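You operate a simulated robot arm through the tools that you are given. There is no shell and no other tool.

You run a simulated robot arm. Do the job below in one go: nothing can be reset, and whatever is moved stays where it is left.

Task
Lock the yellow sheets away in the post drawer, then try the drawer.
Fine: the other sheets and the post label stay where they are. Where these are worked on the way, their far stop is far enough and under half their travel is too little: post drawer.

Only the result counts: the job must be done as asked and must still hold three seconds after the hand-in. Knocking over, shifting, dropping, spilling or breaking anything else fails it. Flat cloth is picked up by pressing the open fingertips on it (5 to 10 N) and closing them slowly along it; thin cloth reads only 2 to 8 mm in the jaws.

Robot
A 7-joint arm with a two-finger parallel gripper, fixed in place. Base frame: the origin is on the floor under the middle of its stand, x ahead of it, y to its left, z up. Units: m, rad, N and s.
It reaches about 1.372 m from its shoulder. Its first joint turns from -2.601 to 2.601 rad. Payload 3.43 kg.
The TCP is the grasp point between the finger pads, 0.03 m short of the fingertips. In the tool frame z runs along the fingers and y along their closing line. Largest opening 0.094 m; finger width 0.028, thickness 0.01; the body of the gripper, 0.05 by 0.096 m, starts 0.055 m behind the TCP.
Orientation is that of the tool frame in the base frame, as a unit quaternion [w, x, y, z]. With the fingers straight down and closing along the base's y, the tool's x points along the base's -x, its y along +y and its z along -z.

Tools
- The arm moves only by the tool drive_tool. Its argument "series" is one flat list of numbers, 7 for each row, row after row: the shift along the tool's x, y, z in m, then the turn, a rotation vector about the tool's x, y, z in rad, then the finger opening in m, from 0 to 0.094. In form: [dx, dy, dz, rx, ry, rz, grip, dx, dy, dz, rx, ry, rz, grip, ...]. A call has 1 to 20 rows; each row shifts and turns the commanded pose from where the row before left it, along the tool's axes as they then stand. A row lasts 0.2 s, in which the tool goes at most 0.05 m and 0.15 rad; a call with a longer step from one row to the next is refused whole, and so is a gripper value outside its range. A pose out of reach is approached as far as the arm can. The call stops where the force on the tool passes 40 N (or 10 N more than at its start, if that is more) or the arm is blocked; 0.2 s more then pass. Each finger travels about 0.045 m/s and halts on what it meets, pressing with about 20 N; the grip force reading is that of the motor and also rises with nothing between the fingers. The clock runs only during rows and for 0.2 s after the last one: add rows that do not move to give the fingers time. It gives the time, the measured TCP pose, the force on the tool (base axes), the opening and the grip force at its end, in the units of the frame above (readings bear some noise), with the torque about the TCP (base axes, N m) and any sound that the robot's microphone picked up.
- Cameras (640 x 400 px; columns grow to the right, rows downward): "scene" is fixed at [0.3967, -0.4904, 1.1248]; the picture's right is [1.00, -0.08, 0.00], its down [-0.02, -0.30, -0.96] and it looks along [0.07, 0.95, -0.30] (base axes); focal length 362 px, centre (320, 200). "wrist" rides on the gripper at [0.076, 0.014, -0.103] in the tool frame; the picture's right is [-0.18, 0.98, 0.00], its down [-0.75, -0.14, -0.64] and it looks along [-0.63, -0.12, 0.77] (tool axes); focal length 243 px, centre (320, 200). There is no depth. A picture from a camera that has moved, and an enlarged one, comes with that camera's place and axes in the base frame and with its lens. The place of the scene camera against the robot may be out by one fixed shift of up to 0.012 m in any direction.
- get_image(camera): a new picture of that camera. It takes no simulated time.
- inspect(camera, box): a new picture of the part [left, top, right, bottom] of that camera's present view, enlarged. It takes no simulated time.
- job_done(): hands the job in; it is judged then, once.

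Places have to be worked out from the pictures, the camera data and where the tool is seen. Open the gripper and draw the arm clear of the work before you hand the job in, unless the task says otherwise.

The tools are called after "Call:" by a JSON object that holds its "method" and its "body". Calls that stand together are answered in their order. drive_tool: Moves the arm, as the interface text tells. Its arguments: {"type":"object","properties":{"series":{"type":"array","items":{"type":"number"}}},"required":["series"]} The other tools are called the same way: get_image (camera) takes a picture; inspect (camera, box) takes an enlarged picture of a part of a camera's view; job_done () hands the job in.

At the start:

```text
time_s: 0.0
tool_pos: [0.5077, 0.5019, 0.9756]
tcp_rot: [0.0, 0.0, 1.0, 0.0]
force: [-0.4, -0.6, -0.7]
wrist_torque: [0.04, 0.0, 0.03]
width: 0.0939
grip_force: 0.0
```

scene: 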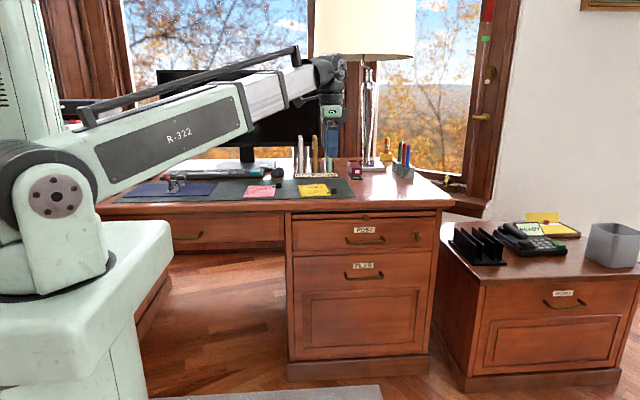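
wrist: 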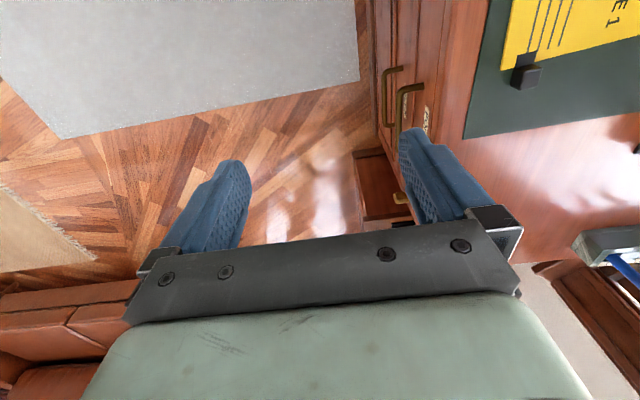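

I'll start with enlarged views of the desk top, the drawer fronts and the side cabinet, to see what's where before any motion.

Call:
{"method": "inspect", "body": {"camera": "scene", "box": [220, 130, 460, 280]}}

Call:
{"method": "inspect", "body": {"camera": "scene", "box": [280, 200, 450, 300]}}

Call:
{"method": "inspect", "body": {"camera": "scene", "box": [430, 190, 640, 320]}}

Call:
{"method": "inspect", "body": {"camera": "scene", "box": [90, 140, 350, 260]}}

Call:
{"method": "inspect", "body": {"camera": "wrist", "box": [360, 0, 640, 200]}}

```text
2.67 times, centred on (340, 205) of scene
camera zoom: at [0.3967, -0.4904, 1.1248], right [1.0, -0.08, 0.0], down [-0.02, -0.3, -0.96], along [0.07, 0.95, -0.3], focal length 964 px, centre (267, 187)
```

zoom: 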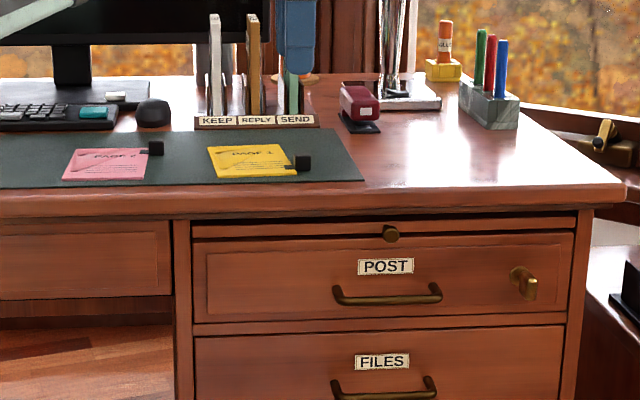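

```text
3.76 times, centred on (365, 250) of scene
camera zoom: at [0.3967, -0.4904, 1.1248], right [1.0, -0.08, 0.0], down [-0.02, -0.3, -0.96], along [0.07, 0.95, -0.3], focal length 1361 px, centre (151, 12)
```

zoom: 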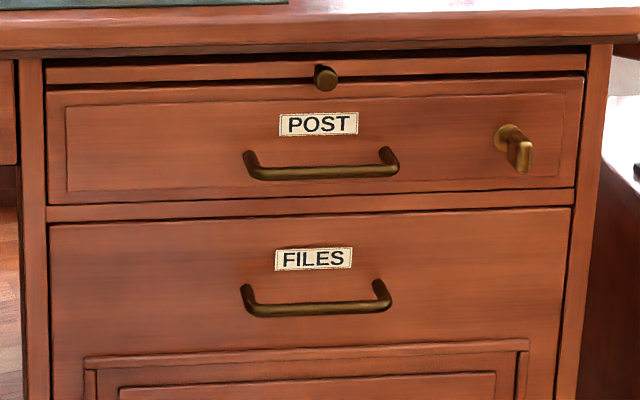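

```text
3.05 times, centred on (535, 255) of scene
camera zoom: at [0.3967, -0.4904, 1.1248], right [1.0, -0.08, 0.0], down [-0.02, -0.3, -0.96], along [0.07, 0.95, -0.3], focal length 1102 px, centre (-335, 32)
```

zoom: 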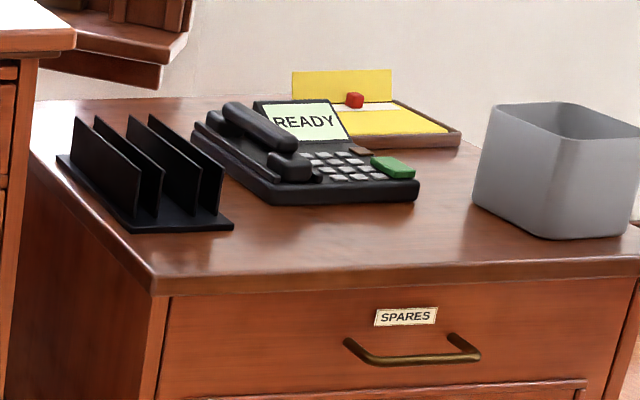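

```text
2.46 times, centred on (220, 200) of scene
camera zoom: at [0.3967, -0.4904, 1.1248], right [1.0, -0.08, 0.0], down [-0.02, -0.3, -0.96], along [0.07, 0.95, -0.3], focal length 890 px, centre (566, 200)
```

zoom: 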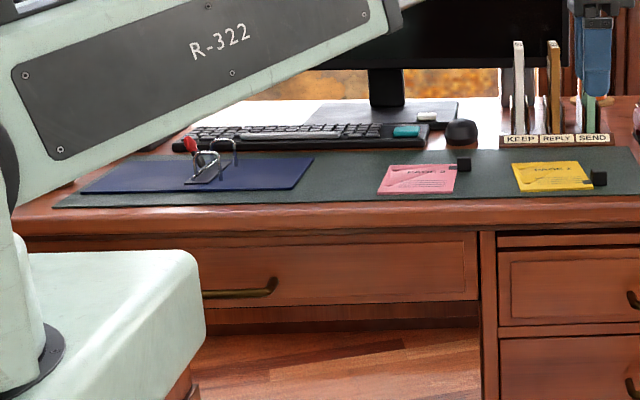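

```text
2.00 times, centred on (500, 100) of wrist
camera zoom: at [0.43, 0.5168, 1.0791], right [0.18, 0.98, 0.0], down [0.75, -0.14, 0.64], along [0.63, -0.12, -0.77], focal length 485 px, centre (-40, 400)
```

zoom: 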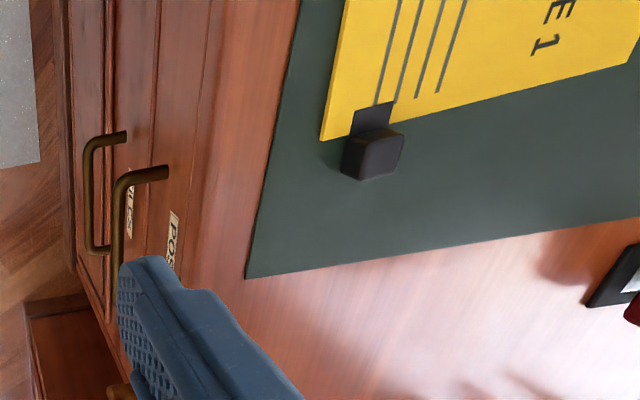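

The yellow "PAGE 1" has a black clip at its right edge, and there is something else yellow behind the phone on the side cabinet. I'll zoom in on that, on the sheets, and on the lock.

Call:
{"method": "inspect", "body": {"camera": "scene", "box": [495, 200, 590, 260]}}

Call:
{"method": "inspect", "body": {"camera": "scene", "box": [235, 175, 355, 250]}}

Call:
{"method": "inspect", "body": {"camera": "scene", "box": [390, 215, 440, 250]}}

Call:
{"method": "inspect", "body": {"camera": "scene", "box": [285, 120, 425, 200]}}

Call:
{"method": "inspect", "body": {"camera": "scene", "box": [430, 0, 640, 130]}}

```text
6.67 times, centred on (542, 230) of scene
camera zoom: at [0.3967, -0.4904, 1.1248], right [1.0, -0.08, 0.0], down [-0.02, -0.3, -0.96], along [0.07, 0.95, -0.3], focal length 2411 px, centre (-1163, 0)
```

zoom: 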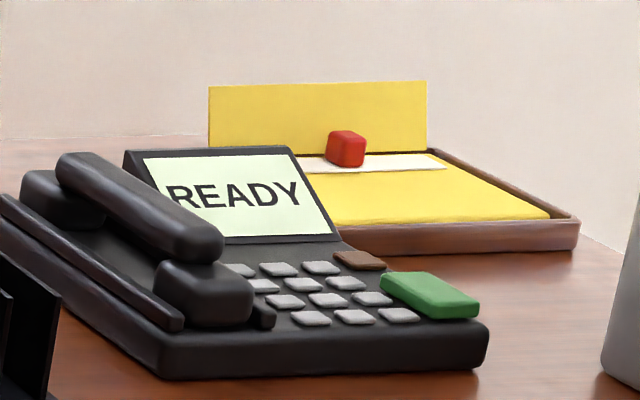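

```text
5.33 times, centred on (295, 212) of scene
camera zoom: at [0.3967, -0.4904, 1.1248], right [1.0, -0.08, 0.0], down [-0.02, -0.3, -0.96], along [0.07, 0.95, -0.3], focal length 1928 px, centre (453, 133)
```

zoom: 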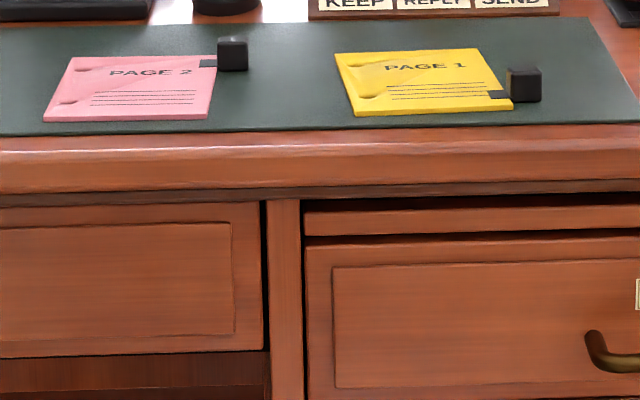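

```text
11.43 times, centred on (415, 232) of scene
camera zoom: at [0.3967, -0.4904, 1.1248], right [1.0, -0.08, 0.0], down [-0.02, -0.3, -0.96], along [0.07, 0.95, -0.3], focal length 4132 px, centre (-766, -171)
```

zoom: 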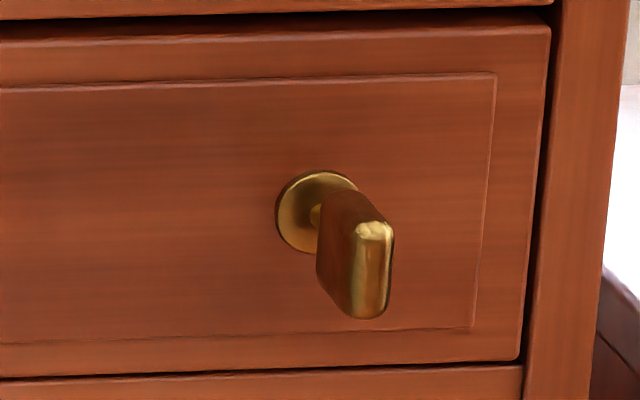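

```text
4.57 times, centred on (355, 160) of scene
camera zoom: at [0.3967, -0.4904, 1.1248], right [1.0, -0.08, 0.0], down [-0.02, -0.3, -0.96], along [0.07, 0.95, -0.3], focal length 1653 px, centre (160, 383)
```

zoom: 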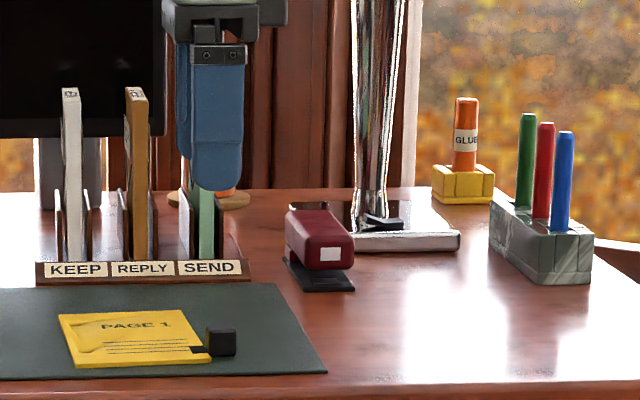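

```text
3.05 times, centred on (535, 65) of scene
camera zoom: at [0.3967, -0.4904, 1.1248], right [1.0, -0.08, 0.0], down [-0.02, -0.3, -0.96], along [0.07, 0.95, -0.3], focal length 1102 px, centre (-335, 611)
```

zoom: 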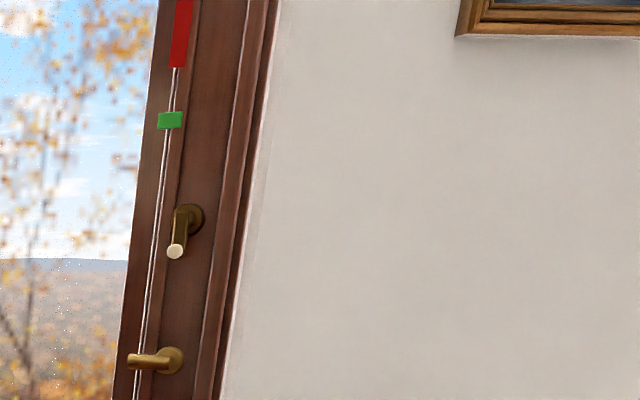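

The sheets to store are the yellow "PAGE 1" with the black clip; the pink ones stay. The thumb-turn on the post drawer stands upright, and the drawer handle looks to be near (0.65, 0.68, 0.59). I'll first turn the tool so the fingers point along +y with the closing line vertical.

Call:
{"method": "drive_tool", "body": {"series": [0, -0.02, 0, -0.1428, 0, 0, 0.094, 0, -0.02, 0, -0.1428, 0, 0, 0.094, 0, 0, 0, -0.1428, 0, 0, 0.094, 0, 0, 0, -0.1428, 0, 0, 0.094, 0, 0, 0, -0.1428, 0, 0, 0.094, 0, 0, 0, -0.1428, 0, 0, 0.094, 0, 0, 0, -0.1428, 0, 0, 0.094, 0, 0, 0, -0.1428, 0, 0, 0.094, 0, 0, 0, -0.1428, 0, 0, 0.094, 0, 0, 0, -0.1428, 0, 0, 0.094, 0, 0, 0, -0.1428, 0, 0, 0.094]}}

```text
time_s: 2.4
tool_pos: [0.5064, 0.4625, 0.9726]
tcp_rot: [0.0, 0.0, 0.707, 0.707]
force: [-0.7, -0.8, 0.0]
wrist_torque: [0.0, -0.02, 0.01]
width: 0.0939
grip_force: 0.1
```

The tool is now horizontal, pointing at the desk (tool x = -X, y = +Z, z = +Y). I'll go down to about (0.60, 0.45, 0.62), in front of the drawer, and look from there.

Call:
{"method": "drive_tool", "body": {"series": [-0.012, -0.044, -0.002, 0, 0, 0, 0.094, -0.012, -0.044, -0.002, 0, 0, 0, 0.094, -0.012, -0.044, -0.002, 0, 0, 0, 0.094, -0.012, -0.044, -0.002, 0, 0, 0, 0.094, -0.012, -0.044, -0.002, 0, 0, 0, 0.094, -0.012, -0.044, -0.002, 0, 0, 0, 0.094, -0.012, -0.044, 0, 0, 0, 0, 0.094, -0.012, -0.044, 0, 0, 0, 0, 0.094]}}

Call:
{"method": "get_image", "body": {"camera": "wrist"}}

Call:
{"method": "get_image", "body": {"camera": "scene"}}

```text
time_s: 4.2
tool_pos: [0.602, 0.4508, 0.6204]
tcp_rot: [0.001, 0.001, 0.707, 0.707]
force: [0.2, 0.0, -0.1]
wrist_torque: [0.01, -0.01, 0.01]
width: 0.0937
grip_force: 0.0
```

```text
taken
camera wrist: at [0.5254, 0.3486, 0.6351], right [0.18, 0.0, 0.98], down [0.75, -0.64, -0.14], along [0.63, 0.77, -0.12], focal length 243 px, centre (320, 200)
```

wrist: 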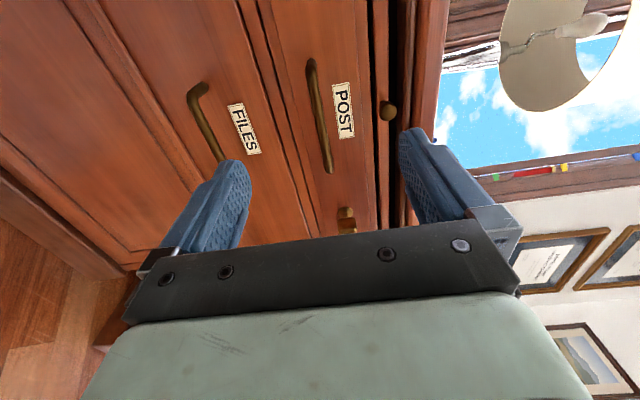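

```text
taken
```

scene: 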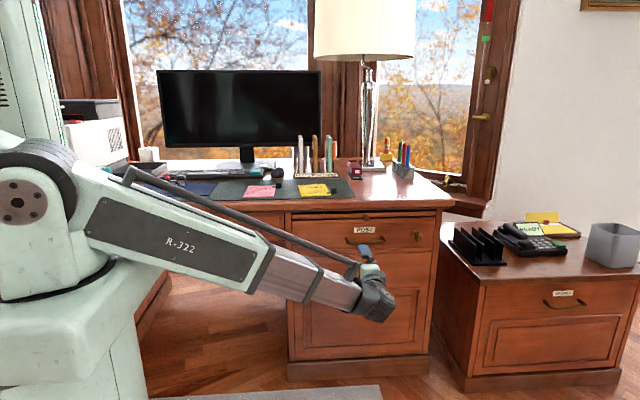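

From the wrist view the handle bar runs from x≈0.585 to 0.735 at z≈0.611, y≈0.67. I'll line up at (0.66, 0.60, 0.611) with the jaws partly closed, then check again before going over the bar.

Call:
{"method": "drive_tool", "body": {"series": [-0.0145, -0.0024, 0.037, 0, 0, 0, 0.06, -0.0145, -0.0024, 0.037, 0, 0, 0, 0.06, -0.0145, -0.0024, 0.037, 0, 0, 0, 0.06, -0.0145, -0.0024, 0.037, 0, 0, 0, 0.06, 0, 0, 0, 0, 0, 0, 0.06]}}

Call:
{"method": "get_image", "body": {"camera": "wrist"}}

Call:
{"method": "inspect", "body": {"camera": "scene", "box": [280, 190, 450, 300]}}

```text
time_s: 5.4
tool_pos: [0.662, 0.5957, 0.6111]
tcp_rot: [0.0, 0.0, 0.707, 0.707]
force: [0.7, -0.5, 0.2]
wrist_torque: [-0.01, 0.03, -0.02]
width: 0.06
grip_force: 0.0
```

```text
taken
camera wrist: at [0.5849, 0.4941, 0.6257], right [0.18, 0.0, 0.98], down [0.75, -0.64, -0.14], along [0.63, 0.77, -0.12], focal length 243 px, centre (320, 200)
```

wrist: 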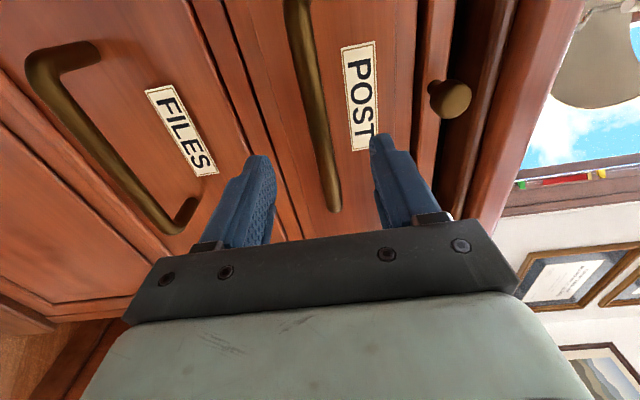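

```text
3.64 times, centred on (365, 245) of scene
camera zoom: at [0.3967, -0.4904, 1.1248], right [1.0, -0.08, 0.0], down [-0.02, -0.3, -0.96], along [0.07, 0.95, -0.3], focal length 1315 px, centre (156, 36)
```

zoom: 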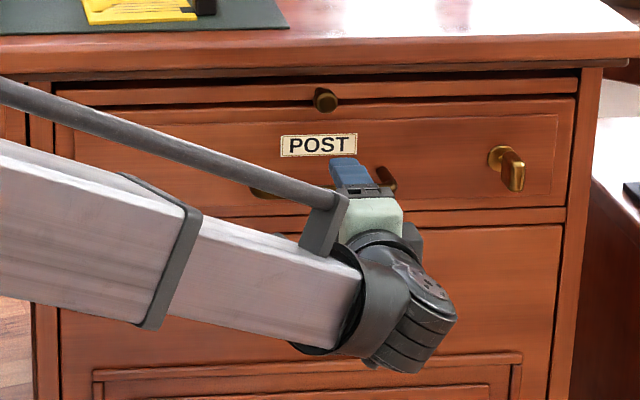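

The bar sits between the jaws at z≈0.611, with the label above it on the face. I'll narrow the jaws, advance to y≈0.662 so the tips stay about 2 cm off the face and the label, and close on the bar.

Call:
{"method": "drive_tool", "body": {"series": [0, 0, 0, 0, 0, 0, 0.04, 0, 0, 0.022, 0, 0, 0, 0.04, 0, 0, 0.022, 0, 0, 0, 0.04, 0, 0, 0.022, 0, 0, 0, 0.04, 0, 0, 0, 0, 0, 0, 0.02, 0, 0, 0, 0, 0, 0, 0.008, 0, 0, 0, 0, 0, 0, 0.006, 0, 0, 0, 0, 0, 0, 0.006]}}

Call:
{"method": "get_image", "body": {"camera": "wrist"}}

```text
time_s: 6.4
tool_pos: [0.6601, 0.6504, 0.611]
tcp_rot: [0.001, 0.001, 0.707, 0.707]
force: [0.7, -14.3, 1.1]
wrist_torque: [0.2, -0.05, 0.11]
width: 0.04
grip_force: 0.1
stopped in row 4: the force on the tool passed its limit at 68 N (the readings are from after the stop); the commanded pose is now the measured one
```

```text
taken
camera wrist: at [0.5833, 0.548, 0.6261], right [0.18, 0.0, 0.98], down [0.75, -0.64, -0.14], along [0.63, 0.77, -0.12], focal length 243 px, centre (320, 200)
```

wrist: 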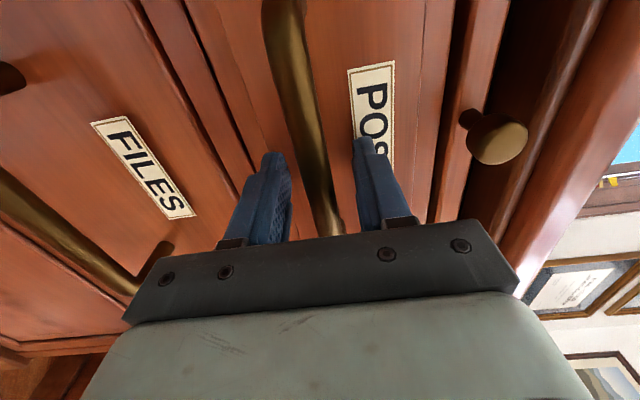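

The tips touched the face at y≈0.683, so the drawer face and bar are about 3 cm nearer than I'd judged, with the bar at y≈0.643. The label looks undisturbed. I'll back off 6 mm and close on the bar.

Call:
{"method": "drive_tool", "body": {"series": [0, 0, -0.003, 0, 0, 0, 0.04, 0, 0, -0.003, 0, 0, 0, 0.04, 0, 0.001, 0, 0, 0, 0, 0.03, 0, 0, 0, 0, 0, 0, 0.02, 0, 0, 0, 0, 0, 0, 0.01, 0, 0, 0, 0, 0, 0, 0.006, 0, 0, 0, 0, 0, 0, 0.006]}}

Call:
{"method": "get_image", "body": {"camera": "wrist"}}

```text
time_s: 8.0
tool_pos: [0.6603, 0.6446, 0.614]
tcp_rot: [0.001, 0.001, 0.707, 0.707]
force: [1.7, 1.4, 8.7]
wrist_torque: [-0.09, 0.04, 0.18]
width: 0.0172
grip_force: 44.8
```

```text
taken
camera wrist: at [0.5829, 0.5428, 0.6281], right [0.18, 0.0, 0.98], down [0.75, -0.64, -0.14], along [0.63, 0.77, -0.12], focal length 243 px, centre (320, 200)
```

wrist: 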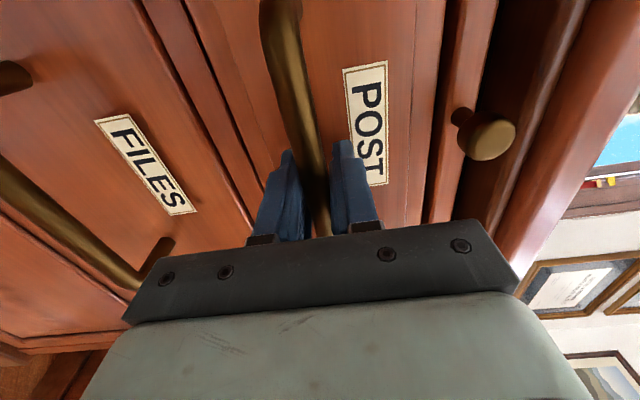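

The bar is held (17 mm in the jaws). I'll pull gently along -y to see whether the drawer is free.

Call:
{"method": "drive_tool", "body": {"series": [0, 0.001, -0.005, 0, 0, 0, 0.01, 0, 0, -0.01, 0, 0, 0, 0.01, 0, 0, -0.015, 0, 0, 0, 0.01, 0, 0, -0.015, 0, 0, 0, 0.01]}}

Call:
{"method": "inspect", "body": {"camera": "scene", "box": [280, 170, 450, 280]}}

```text
time_s: 8.5
tool_pos: [0.6604, 0.6421, 0.614]
tcp_rot: [-0.001, -0.001, 0.707, 0.707]
force: [-5.0, 6.4, -2.1]
wrist_torque: [-0.01, 0.02, -0.7]
width: 0.0172
grip_force: 45.0
stopped in row 2: the force on the tool passed its limit at 50 N (the readings are from after the stop); the commanded pose is now the measured one
```

```text
3.64 times, centred on (365, 225) of scene
camera zoom: at [0.3967, -0.4904, 1.1248], right [1.0, -0.08, 0.0], down [-0.02, -0.3, -0.96], along [0.07, 0.95, -0.3], focal length 1315 px, centre (156, 109)
```

zoom: 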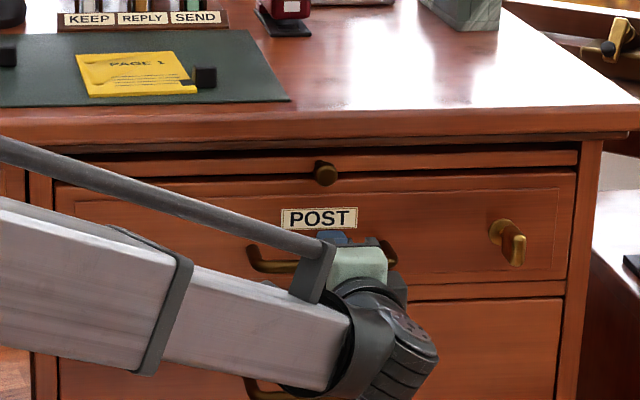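

The pull peaked at 50 N with almost no travel. I'll repeat it in very small steps, to tell a firm lock from stiffness.

Call:
{"method": "drive_tool", "body": {"series": [0, 0, -0.001, 0, 0, 0, 0.01, 0, 0, -0.001, 0, 0, 0, 0.01, 0, 0, -0.001, 0, 0, 0, 0.01, 0, 0, -0.001, 0, 0, 0, 0.01, 0, 0, -0.001, 0, 0, 0, 0.01, 0, 0, -0.001, 0, 0, 0, 0.01]}}

```text
time_s: 9.3
tool_pos: [0.66, 0.6403, 0.6133]
tcp_rot: [-0.001, -0.001, 0.706, 0.708]
force: [-4.6, 7.9, -2.3]
wrist_torque: [-0.04, 0.03, -0.78]
width: 0.0174
grip_force: 45.1
stopped in row 4: the force on the tool passed its limit at 43 N (the readings are from after the stop); the commanded pose is now the measured one
```

It still holds firm above 40 N, so the drawer is probably locked now. I'll release the handle, draw back and look at the thumb-turn.

Call:
{"method": "drive_tool", "body": {"series": [0, 0, 0.002, 0, 0, 0, 0.01, 0, 0, 0, 0, 0, 0, 0.03, 0, 0, 0, 0, 0, 0, 0.045, 0, 0, 0, 0, 0, 0, 0.045, 0, 0, -0.03, 0, 0, 0, 0.045, 0, 0, -0.04, 0, 0, 0, 0.06, 0, 0, -0.04, 0, 0, 0, 0.06]}}

Call:
{"method": "get_image", "body": {"camera": "wrist"}}

Call:
{"method": "inspect", "body": {"camera": "scene", "box": [280, 190, 450, 300]}}

```text
time_s: 10.9
tool_pos: [0.6571, 0.5333, 0.6138]
tcp_rot: [-0.001, -0.001, 0.706, 0.708]
force: [-0.3, 0.5, -0.4]
wrist_torque: [0.0, -0.04, -0.01]
width: 0.0599
grip_force: 0.0
```

```text
taken
camera wrist: at [0.5805, 0.4301, 0.6281], right [0.18, 0.0, 0.98], down [0.76, -0.64, -0.14], along [0.63, 0.77, -0.12], focal length 243 px, centre (320, 200)
```

wrist: 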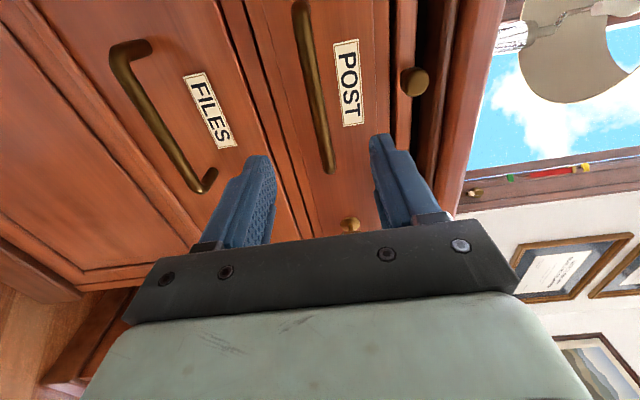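

```text
3.64 times, centred on (365, 245) of scene
camera zoom: at [0.3967, -0.4904, 1.1248], right [1.0, -0.08, 0.0], down [-0.02, -0.3, -0.96], along [0.07, 0.95, -0.3], focal length 1315 px, centre (156, 36)
```

zoom: 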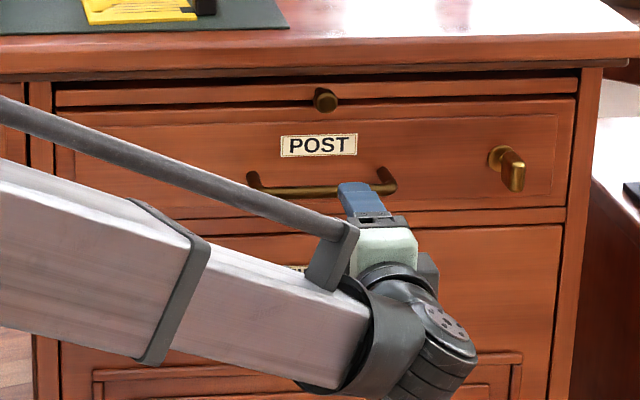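

The key's rosette works out near (0.834, 0.683, 0.618), with the upright bow reaching out to about y≈0.63. I'll go back to y≈0.5 in front of it and turn the tool 90° about its own axis, so the jaws close along x with the camera above.

Call:
{"method": "drive_tool", "body": {"series": [-0.036, 0, -0.01, 0, 0, 0, 0.06, -0.036, 0, -0.01, 0, 0, 0, 0.06, -0.036, 0, -0.01, 0, 0, 0, 0.06, -0.036, 0.003, 0, 0, 0, 0, 0.06, 0, 0, 0, 0, 0, 0.1428, 0.06, 0, 0, 0, 0, 0, 0.1428, 0.06, 0, 0, 0, 0, 0, 0.1428, 0.06, 0, 0, 0, 0, 0, 0.1428, 0.06, 0, 0, 0, 0, 0, 0.1428, 0.06, 0, 0, 0, 0, 0, 0.1428, 0.06, 0, 0, 0, 0, 0, 0.1428, 0.06, 0, 0, 0, 0, 0, 0.1428, 0.06, 0, 0, 0, 0, 0, 0.1428, 0.06, 0, 0, 0, 0, 0, 0.1428, 0.06, 0, 0, 0, 0, 0, 0.1428, 0.06]}}

Call:
{"method": "get_image", "body": {"camera": "wrist"}}

Call:
{"method": "get_image", "body": {"camera": "scene"}}

```text
time_s: 14.1
tool_pos: [0.8044, 0.504, 0.6152]
tcp_rot: [0.502, -0.499, -0.499, -0.5]
force: [0.6, 0.3, -0.7]
wrist_torque: [0.01, -0.02, 0.03]
width: 0.06
grip_force: 0.0
```

```text
taken
camera wrist: at [0.8182, 0.4014, 0.6926], right [0.98, 0.0, -0.19], down [-0.14, -0.64, -0.76], along [-0.12, 0.77, -0.63], focal length 243 px, centre (320, 200)
```

wrist: 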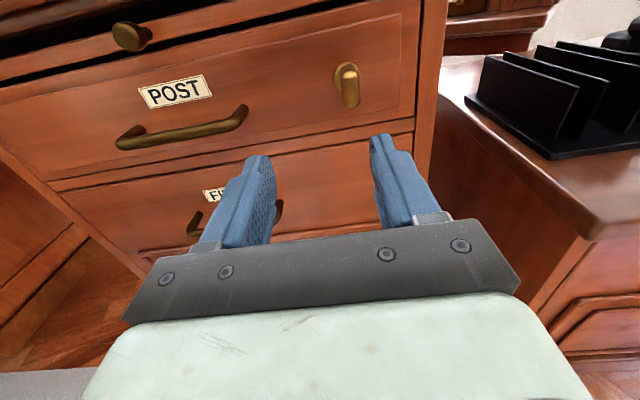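

```text
taken
```

scene: 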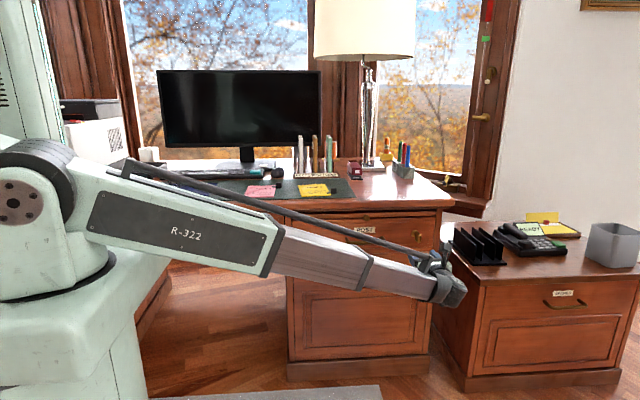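

Call:
{"method": "inspect", "body": {"camera": "wrist", "box": [280, 40, 440, 140]}}

```text
4.00 times, centred on (360, 90) of wrist
camera zoom: at [0.8182, 0.4014, 0.6926], right [0.98, 0.0, -0.19], down [-0.14, -0.64, -0.76], along [-0.12, 0.77, -0.63], focal length 970 px, centre (160, 640)
```

zoom: 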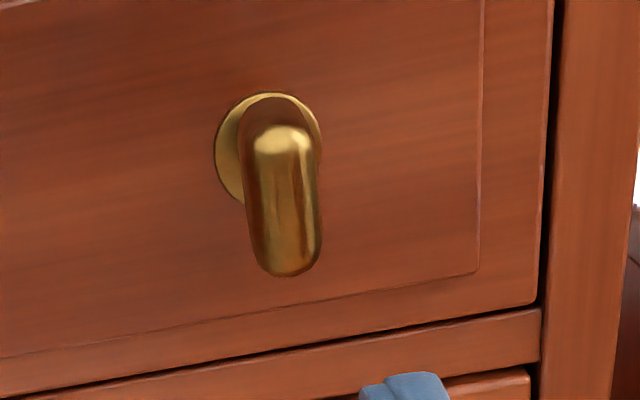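

Both the bow and the rosette put the key axis at x≈0.833, z≈0.6245, with the bow front at y≈0.63. I'll line up there at y≈0.58 and check before gripping.

Call:
{"method": "drive_tool", "body": {"series": [0.0045, 0.0143, 0.025, 0, 0, 0, 0.045, 0.0048, 0.0143, 0.025, 0, 0, 0, 0.045, 0, 0, 0.026, 0, 0, 0, 0.045]}}

Call:
{"method": "get_image", "body": {"camera": "wrist"}}

```text
time_s: 14.9
tool_pos: [0.8325, 0.5817, 0.6268]
tcp_rot: [-0.501, 0.498, 0.499, 0.501]
force: [0.7, 0.0, 0.4]
wrist_torque: [-0.01, -0.02, 0.03]
width: 0.0448
grip_force: 0.0
```

```text
taken
camera wrist: at [0.847, 0.4776, 0.7028], right [0.98, 0.0, -0.18], down [-0.14, -0.64, -0.76], along [-0.12, 0.77, -0.63], focal length 243 px, centre (320, 200)
```

wrist: 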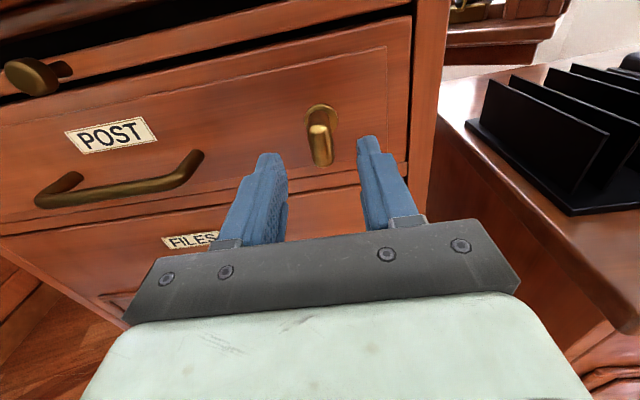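

The key is centred on the tool axis. I'll advance to y≈0.634 and close gently on the bow.

Call:
{"method": "drive_tool", "body": {"series": [-0.001, 0, 0.02, 0, 0, 0, 0.045, 0, 0, 0.02, 0, 0, 0, 0.045, 0, 0, 0.012, 0, 0, 0, 0.045, 0, 0, 0, 0, 0, 0, 0.03, 0, 0, 0, 0, 0, 0, 0.02, 0, 0, 0, 0, 0, 0, 0.012, 0, 0, 0, 0, 0, 0, 0.01, 0, 0, 0, 0, 0, 0, 0.01]}}

Call:
{"method": "get_image", "body": {"camera": "wrist"}}

```text
time_s: 16.7
tool_pos: [0.8333, 0.6311, 0.6257]
tcp_rot: [0.501, -0.498, -0.5, -0.5]
force: [-5.0, 1.5, -1.5]
wrist_torque: [0.13, 0.04, -0.16]
width: 0.0204
grip_force: 44.8
```

```text
taken
camera wrist: at [0.8472, 0.5287, 0.7022], right [0.98, 0.0, -0.18], down [-0.14, -0.64, -0.76], along [-0.12, 0.77, -0.63], focal length 243 px, centre (320, 200)
```

wrist: 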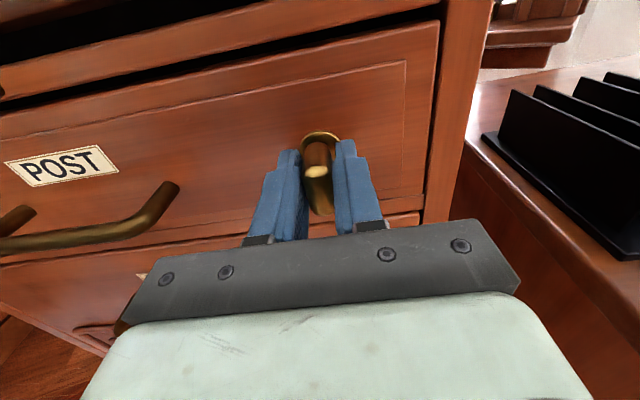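

The bow is held. I'll turn it clockwise, as seen from the front, by a small amount and read the torque about y.

Call:
{"method": "drive_tool", "body": {"series": [0, 0, 0, 0, 0, 0.05, 0.01, 0, 0, 0, 0, 0, 0.05, 0.01, 0, 0, 0, 0, 0, 0.05, 0.01, 0, 0, 0, 0, 0, 0.05, 0.01]}}

Call:
{"method": "get_image", "body": {"camera": "wrist"}}

```text
time_s: 17.7
tool_pos: [0.8332, 0.6305, 0.6254]
tcp_rot: [0.55, -0.546, -0.448, -0.447]
force: [-5.6, -4.2, -0.1]
wrist_torque: [0.46, 0.0, -0.17]
width: 0.0204
grip_force: 44.6
```

```text
taken
camera wrist: at [0.8623, 0.5288, 0.6978], right [0.93, 0.0, -0.38], down [-0.29, -0.64, -0.71], along [-0.24, 0.77, -0.59], focal length 243 px, centre (320, 200)
```

wrist: 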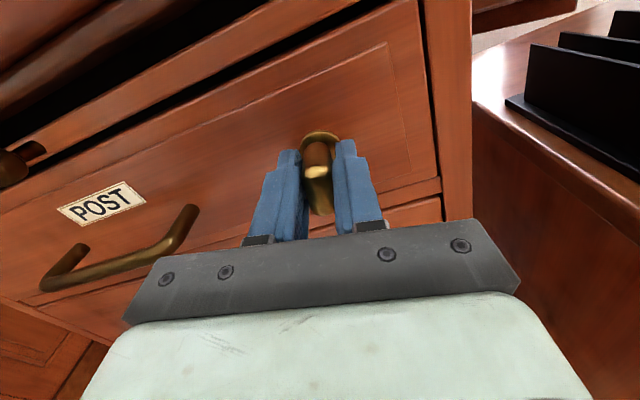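

The key followed with almost no torque about its axis. I'll keep turning clockwise and check partway.

Call:
{"method": "drive_tool", "body": {"series": [0, 0, 0, 0, 0, 0.09, 0.01, 0, 0, 0, 0, 0, 0.09, 0.01, 0, 0, 0, 0, 0, 0.09, 0.01, 0, 0, 0, 0, 0, 0.09, 0.01, 0, 0, 0, 0, 0, 0.09, 0.01, 0, 0, 0, 0, 0, 0.09, 0.01]}}

Call:
{"method": "get_image", "body": {"camera": "wrist"}}

```text
time_s: 19.1
tool_pos: [0.8338, 0.6315, 0.6255]
tcp_rot: [0.649, -0.645, -0.286, -0.285]
force: [8.2, -3.2, 9.0]
wrist_torque: [0.23, 0.03, -0.58]
width: 0.0204
grip_force: 45.3
```

```text
taken
camera wrist: at [0.8954, 0.5289, 0.6722], right [0.6, 0.0, -0.8], down [-0.61, -0.64, -0.46], along [-0.51, 0.77, -0.38], focal length 243 px, centre (320, 200)
```

wrist: 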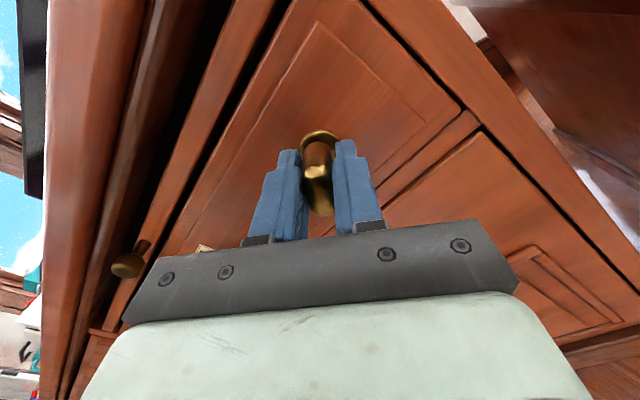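

The turn is at about 0.74 rad with no stop and no sound yet. I'll go on towards 90°.

Call:
{"method": "drive_tool", "body": {"series": [0, 0, 0, 0, 0, 0.09, 0.01, 0, 0, 0, 0, 0, 0.09, 0.01, 0, 0, 0, 0, 0, 0.09, 0.01, 0, 0, 0, 0, 0, 0.09, 0.01, 0, 0, 0, 0, 0, 0.09, 0.01, 0, 0, 0, 0, 0, 0.09, 0.01, 0, 0, 0, 0, 0, 0.09, 0.01, 0, 0, 0, 0, 0, 0.09, 0.01, 0, 0, 0, 0, 0, 0.09, 0.01]}}

Call:
{"method": "get_image", "body": {"camera": "wrist"}}

Call:
{"method": "inspect", "body": {"camera": "scene", "box": [380, 200, 470, 260]}}

```text
time_s: 21.1
tool_pos: [0.834, 0.6312, 0.6251]
tcp_rot: [0.708, -0.706, -0.006, -0.007]
force: [34.4, -7.0, 11.2]
wrist_torque: [-0.16, 0.03, 0.24]
width: 0.0204
grip_force: 45.3
```

```text
taken
camera wrist: at [0.9098, 0.5294, 0.6122], right [-0.17, 0.0, -0.99], down [-0.76, -0.64, 0.13], along [-0.63, 0.77, 0.11], focal length 243 px, centre (320, 200)
```

wrist: 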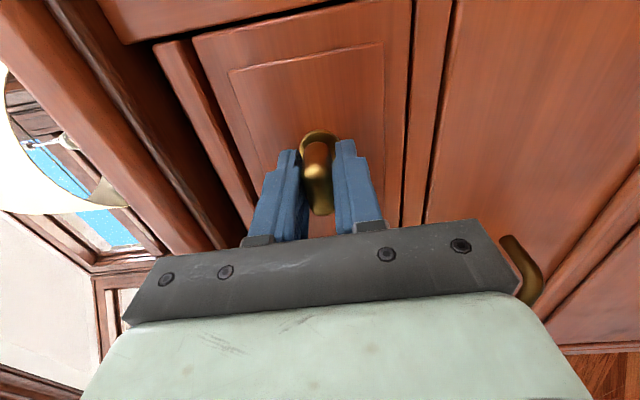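

```text
6.67 times, centred on (425, 230) of scene
camera zoom: at [0.3967, -0.4904, 1.1248], right [1.0, -0.08, 0.0], down [-0.02, -0.3, -0.96], along [0.07, 0.95, -0.3], focal length 2411 px, centre (-380, 0)
```

zoom: 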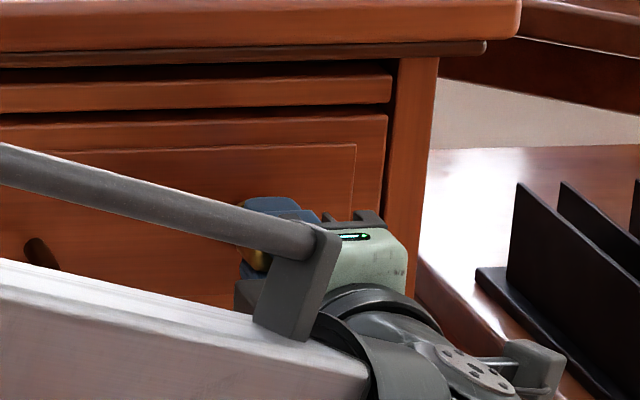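

The key is now horizontal after 90° clockwise, with no clear end stop, and a sideways load of 34 N along x. I'll ease that off by shifting about 2 mm along +x, then turn slightly further to feel for a stop.

Call:
{"method": "drive_tool", "body": {"series": [0.001, 0, 0, 0, 0, 0, 0.01, 0.001, -0.0005, 0, 0, 0, 0, 0.01, 0, 0, 0, 0, 0, 0.03, 0.01, 0, 0, 0, 0, 0, 0.03, 0.01, 0, 0, 0, 0, 0, 0.03, 0.01]}}

Call:
{"method": "inspect", "body": {"camera": "wrist", "box": [240, 110, 400, 240]}}

```text
time_s: 22.3
tool_pos: [0.8331, 0.6317, 0.6258]
tcp_rot: [0.708, -0.705, 0.022, 0.026]
force: [3.0, -4.0, 4.2]
wrist_torque: [-0.07, -1.31, -0.54]
width: 0.0214
grip_force: 44.0
```

```text
3.08 times, centred on (320, 175) of wrist
camera zoom: at [0.9086, 0.5302, 0.6057], right [-0.25, 0.0, -0.97], down [-0.74, -0.65, 0.19], along [-0.63, 0.76, 0.16], focal length 746 px, centre (320, 277)
```

zoom: 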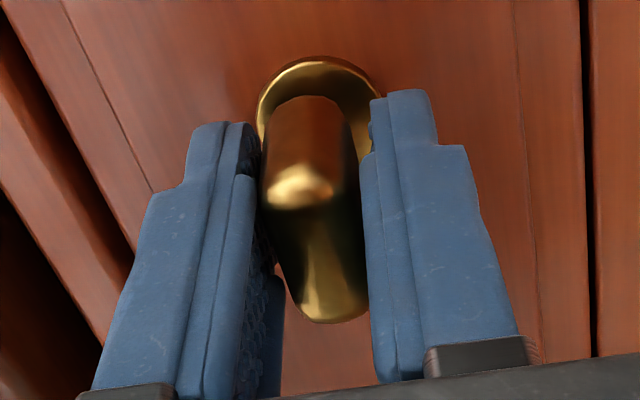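

A firm stop shows at 90° (torque -1.3 N m). I'll turn back that last bit to take the load off, release the key and back off to look.

Call:
{"method": "drive_tool", "body": {"series": [0, 0, 0, 0, 0, -0.05, 0.01, 0, 0, 0, 0, 0, 0, 0.01, 0, 0, 0, 0, 0, 0, 0.03, 0, 0, 0, 0, 0, 0, 0.05, 0, 0, 0, 0, 0, 0, 0.05, 0, 0, -0.03, 0, 0, 0, 0.05, 0, 0, -0.04, 0, 0, 0, 0.05, 0, 0, -0.03, 0, 0, 0, 0.05]}}

Call:
{"method": "get_image", "body": {"camera": "wrist"}}

Call:
{"method": "inspect", "body": {"camera": "scene", "box": [380, 200, 470, 260]}}

```text
time_s: 24.1
tool_pos: [0.8334, 0.5326, 0.6243]
tcp_rot: [0.708, -0.706, 0.006, 0.008]
force: [-0.1, 1.0, 0.5]
wrist_torque: [-0.01, 0.02, -0.02]
width: 0.0499
grip_force: 0.1
```

```text
taken
camera wrist: at [0.9092, 0.4314, 0.6081], right [-0.2, 0.0, -0.98], down [-0.75, -0.65, 0.15], along [-0.63, 0.76, 0.13], focal length 243 px, centre (320, 200)
```

wrist: 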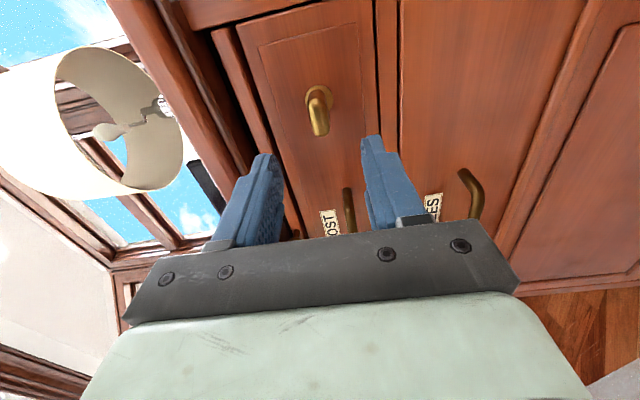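

```text
6.67 times, centred on (425, 230) of scene
camera zoom: at [0.3967, -0.4904, 1.1248], right [1.0, -0.08, 0.0], down [-0.02, -0.3, -0.96], along [0.07, 0.95, -0.3], focal length 2411 px, centre (-380, 0)
```

zoom: 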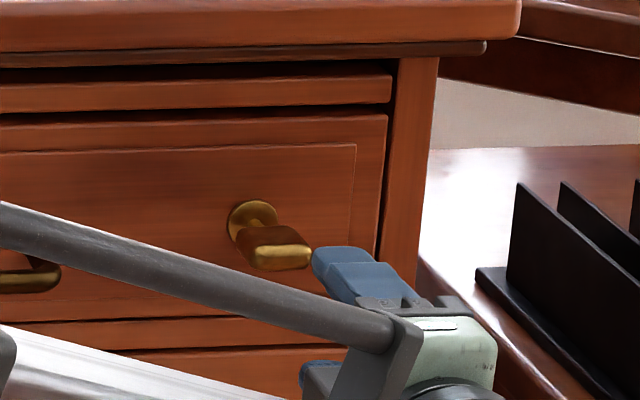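

The bow now lies horizontal, and the jaws already close vertically for the handle. I'll slide across to x≈0.65 at the same distance and line up with the bar at z≈0.613.

Call:
{"method": "drive_tool", "body": {"series": [-0.046, 0.003, 0, 0, 0, 0, 0.05, -0.046, 0.003, 0, 0, 0, 0, 0.05, -0.046, 0.003, 0, 0, 0, 0, 0.05, -0.046, 0.002, 0.02, 0, 0, -0.012, 0.05]}}

Call:
{"method": "get_image", "body": {"camera": "wrist"}}

```text
refused: row 4 steps farther than a row can; nothing moved
```

```text
taken
camera wrist: at [0.9092, 0.4314, 0.6081], right [-0.2, 0.0, -0.98], down [-0.75, -0.65, 0.15], along [-0.63, 0.76, 0.13], focal length 243 px, centre (320, 200)
```

wrist: 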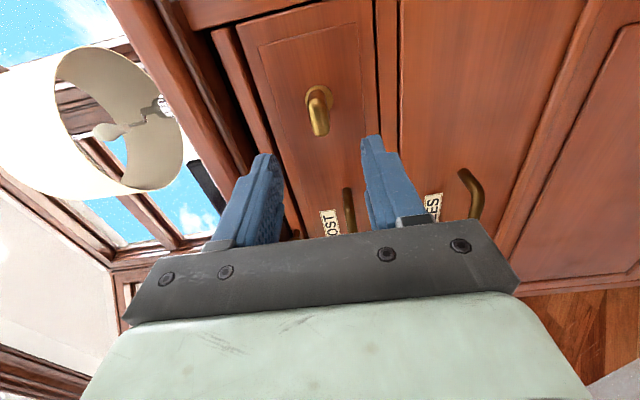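

One row was just over the step limit, so nothing moved. I'll repeat it with a separate forward row.

Call:
{"method": "drive_tool", "body": {"series": [-0.046, 0.003, 0, 0, 0, 0, 0.05, -0.046, 0.003, 0, 0, 0, 0, 0.05, -0.046, 0.003, 0, 0, 0, 0, 0.05, -0.046, 0.002, 0, 0, 0, -0.012, 0.05, 0, 0, 0.02, 0, 0, 0, 0.05]}}

Call:
{"method": "get_image", "body": {"camera": "wrist"}}

```text
time_s: 25.3
tool_pos: [0.6512, 0.5512, 0.6185]
tcp_rot: [0.708, -0.706, 0.001, 0.003]
force: [0.8, 0.5, 0.0]
wrist_torque: [0.01, 0.01, 0.01]
width: 0.0499
grip_force: 0.2
```

```text
taken
camera wrist: at [0.7268, 0.4498, 0.6033], right [-0.19, 0.0, -0.98], down [-0.75, -0.64, 0.14], along [-0.63, 0.76, 0.12], focal length 243 px, centre (320, 200)
```

wrist: 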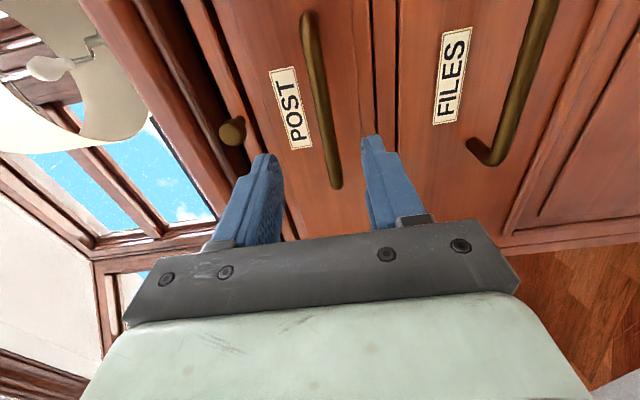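

The bar is within the jaw line at z≈0.615. I'll advance to y≈0.642, which leaves the tips about 1 cm off the face, and close on it.

Call:
{"method": "drive_tool", "body": {"series": [0, 0.0035, 0.03, 0, 0, 0, 0.045, 0, 0, 0.03, 0, 0, 0, 0.045, 0, 0, 0.02, 0, 0, 0, 0.045, 0, 0, 0.01, 0, 0, 0, 0.045, 0, 0, 0, 0, 0, 0, 0.03, 0, 0, 0, 0, 0, 0, 0.02, 0, 0, 0, 0, 0, 0, 0.01, 0, 0, 0, 0, 0, 0, 0.008, 0, 0, 0, 0, 0, 0, 0.008]}}

Call:
{"method": "get_image", "body": {"camera": "wrist"}}

```text
time_s: 27.3
tool_pos: [0.6518, 0.6414, 0.6139]
tcp_rot: [-0.707, 0.708, -0.001, -0.004]
force: [-4.3, 0.2, -22.7]
wrist_torque: [0.18, -0.53, -0.42]
width: 0.0175
grip_force: 44.9
```

```text
taken
camera wrist: at [0.7276, 0.5389, 0.5992], right [-0.19, 0.0, -0.98], down [-0.75, -0.64, 0.15], along [-0.63, 0.76, 0.12], focal length 243 px, centre (320, 200)
```

wrist: 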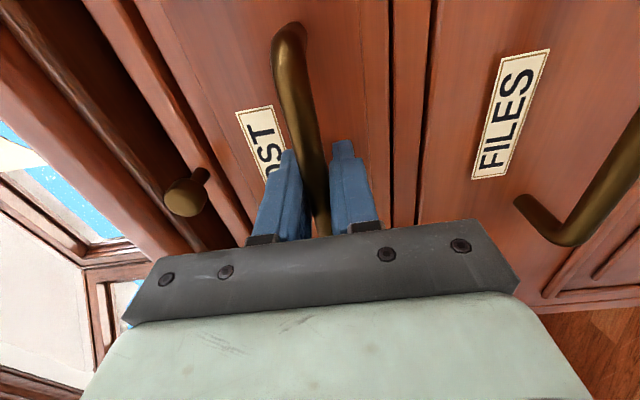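

The bar is gripped, with a 23 N vertical load because the tool sits a touch high. I'll ease down 1.5 mm and then pull slowly.

Call:
{"method": "drive_tool", "body": {"series": [0, 0.0015, 0, 0, 0, 0, 0.01, 0, 0, -0.002, 0, 0, 0, 0.01, 0, 0, -0.004, 0, 0, 0, 0.01, 0, 0, -0.006, 0, 0, 0, 0.01, 0, 0, -0.008, 0, 0, 0, 0.01]}}

Call:
{"method": "inspect", "body": {"camera": "scene", "box": [280, 170, 450, 280]}}

```text
time_s: 28.5
tool_pos: [0.6515, 0.6209, 0.6122]
tcp_rot: [0.709, -0.705, 0.002, 0.003]
force: [15.4, 2.9, 0.5]
wrist_torque: [0.04, -0.57, 0.8]
width: 0.0174
grip_force: 44.9
```

```text
3.64 times, centred on (365, 225) of scene
camera zoom: at [0.3967, -0.4904, 1.1248], right [1.0, -0.08, 0.0], down [-0.02, -0.3, -0.96], along [0.07, 0.95, -0.3], focal length 1315 px, centre (156, 109)
```

zoom: 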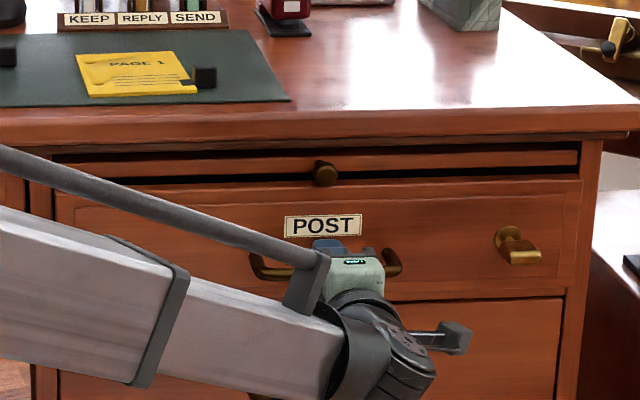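

The drawer is moving, so the 90° turn unlocked it. I'll keep pulling steadily.

Call:
{"method": "drive_tool", "body": {"series": [0.001, 0, -0.01, 0, 0, 0, 0.01, 0, 0, -0.015, 0, 0, 0, 0.01, 0, 0, -0.015, 0, 0, 0, 0.01, 0, 0, -0.015, 0, 0, 0, 0.01, 0, 0, -0.015, 0, 0, 0, 0.01, 0, 0, -0.015, 0, 0, 0, 0.01, 0, 0, -0.015, 0, 0, 0, 0.01, 0, 0, -0.015, 0, 0, 0, 0.01, 0, 0, -0.015, 0, 0, 0, 0.01, 0, 0, -0.01, 0, 0, 0, 0.01]}}

Call:
{"method": "get_image", "body": {"camera": "scene"}}

Call:
{"method": "get_image", "body": {"camera": "wrist"}}

```text
time_s: 30.7
tool_pos: [0.652, 0.4805, 0.6138]
tcp_rot: [0.708, -0.707, 0.002, 0.003]
force: [14.0, 3.1, -2.9]
wrist_torque: [0.04, -0.5, -1.2]
width: 0.0169
grip_force: 45.2
```

```text
taken
```

scene: 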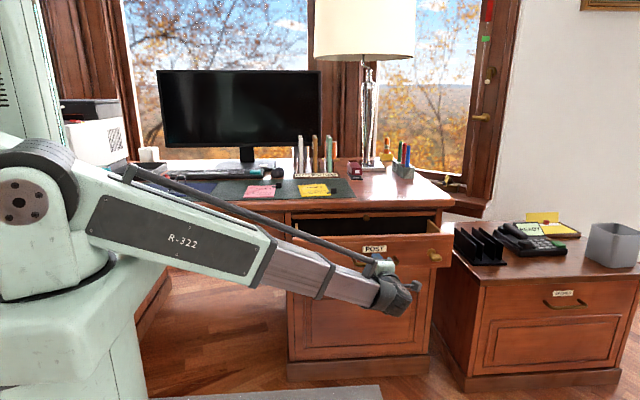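

```text
taken
camera wrist: at [0.7272, 0.3792, 0.5989], right [-0.19, 0.0, -0.98], down [-0.75, -0.64, 0.15], along [-0.63, 0.77, 0.12], focal length 243 px, centre (320, 200)
```

wrist: 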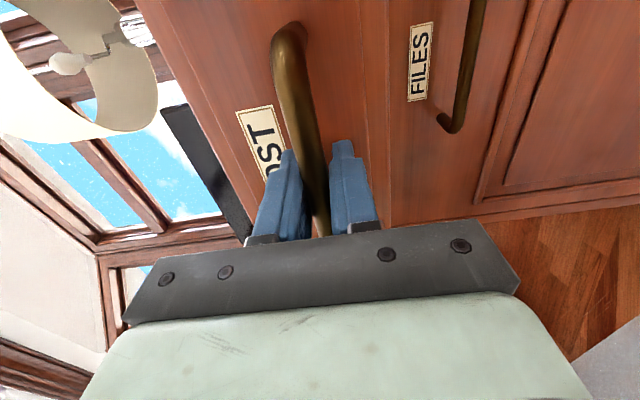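

It's open about 16 cm and still running freely. I'll continue slowly until the far stop shows.

Call:
{"method": "drive_tool", "body": {"series": [0.001, 0, -0.01, 0, 0, 0, 0.01, 0, 0, -0.01, 0, 0, 0, 0.01, 0, 0, -0.01, 0, 0, 0, 0.01, 0, 0, -0.01, 0, 0, 0, 0.01, 0, 0, -0.01, 0, 0, 0, 0.01, 0, 0, -0.01, 0, 0, 0, 0.01, 0, 0, -0.01, 0, 0, 0, 0.01, 0, 0, -0.01, 0, 0, 0, 0.01, 0, 0, -0.01, 0, 0, 0, 0.01, 0, 0, -0.01, 0, 0, 0, 0.01, 0, 0, -0.01, 0, 0, 0, 0.01, 0, 0, -0.01, 0, 0, 0, 0.01]}}

Call:
{"method": "get_image", "body": {"camera": "scene"}}

```text
time_s: 33.3
tool_pos: [0.6519, 0.3595, 0.6137]
tcp_rot: [0.71, -0.704, 0.0, 0.006]
force: [-15.2, 3.0, 34.5]
wrist_torque: [-0.29, -0.44, -0.09]
width: 0.0176
grip_force: 45.3
```

```text
taken
```

scene: 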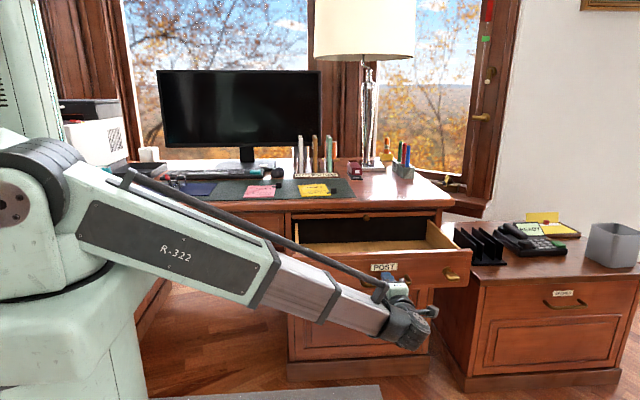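

About 28 cm is open. I'll take off the vertical load and try the last few centimetres for the far stop.

Call:
{"method": "drive_tool", "body": {"series": [0, -0.0015, 0, 0, 0, 0, 0.01, 0, 0, -0.008, 0, 0, 0, 0.01, 0, 0, -0.008, 0, 0, 0, 0.01, 0, 0, -0.008, 0, 0, 0, 0.01, 0, 0, -0.008, 0, 0, 0, 0.01, 0, 0, -0.008, 0, 0, 0, 0.01]}}

Call:
{"method": "get_image", "body": {"camera": "scene"}}

```text
time_s: 34.7
tool_pos: [0.6508, 0.3225, 0.6136]
tcp_rot: [0.708, -0.706, 0.0, 0.004]
force: [-28.6, 4.0, 7.5]
wrist_torque: [-0.05, -0.51, -0.87]
width: 0.0171
grip_force: 45.0
```

```text
taken
```

scene: 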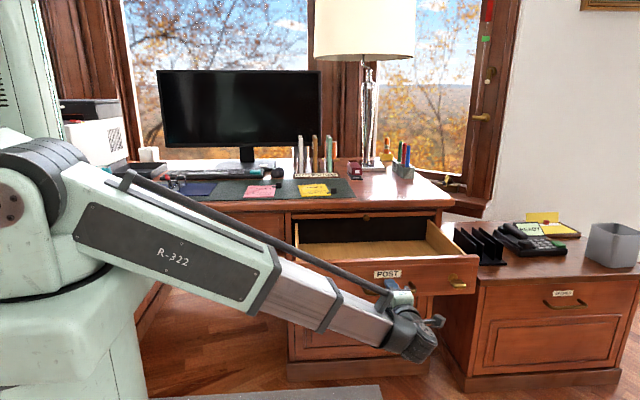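

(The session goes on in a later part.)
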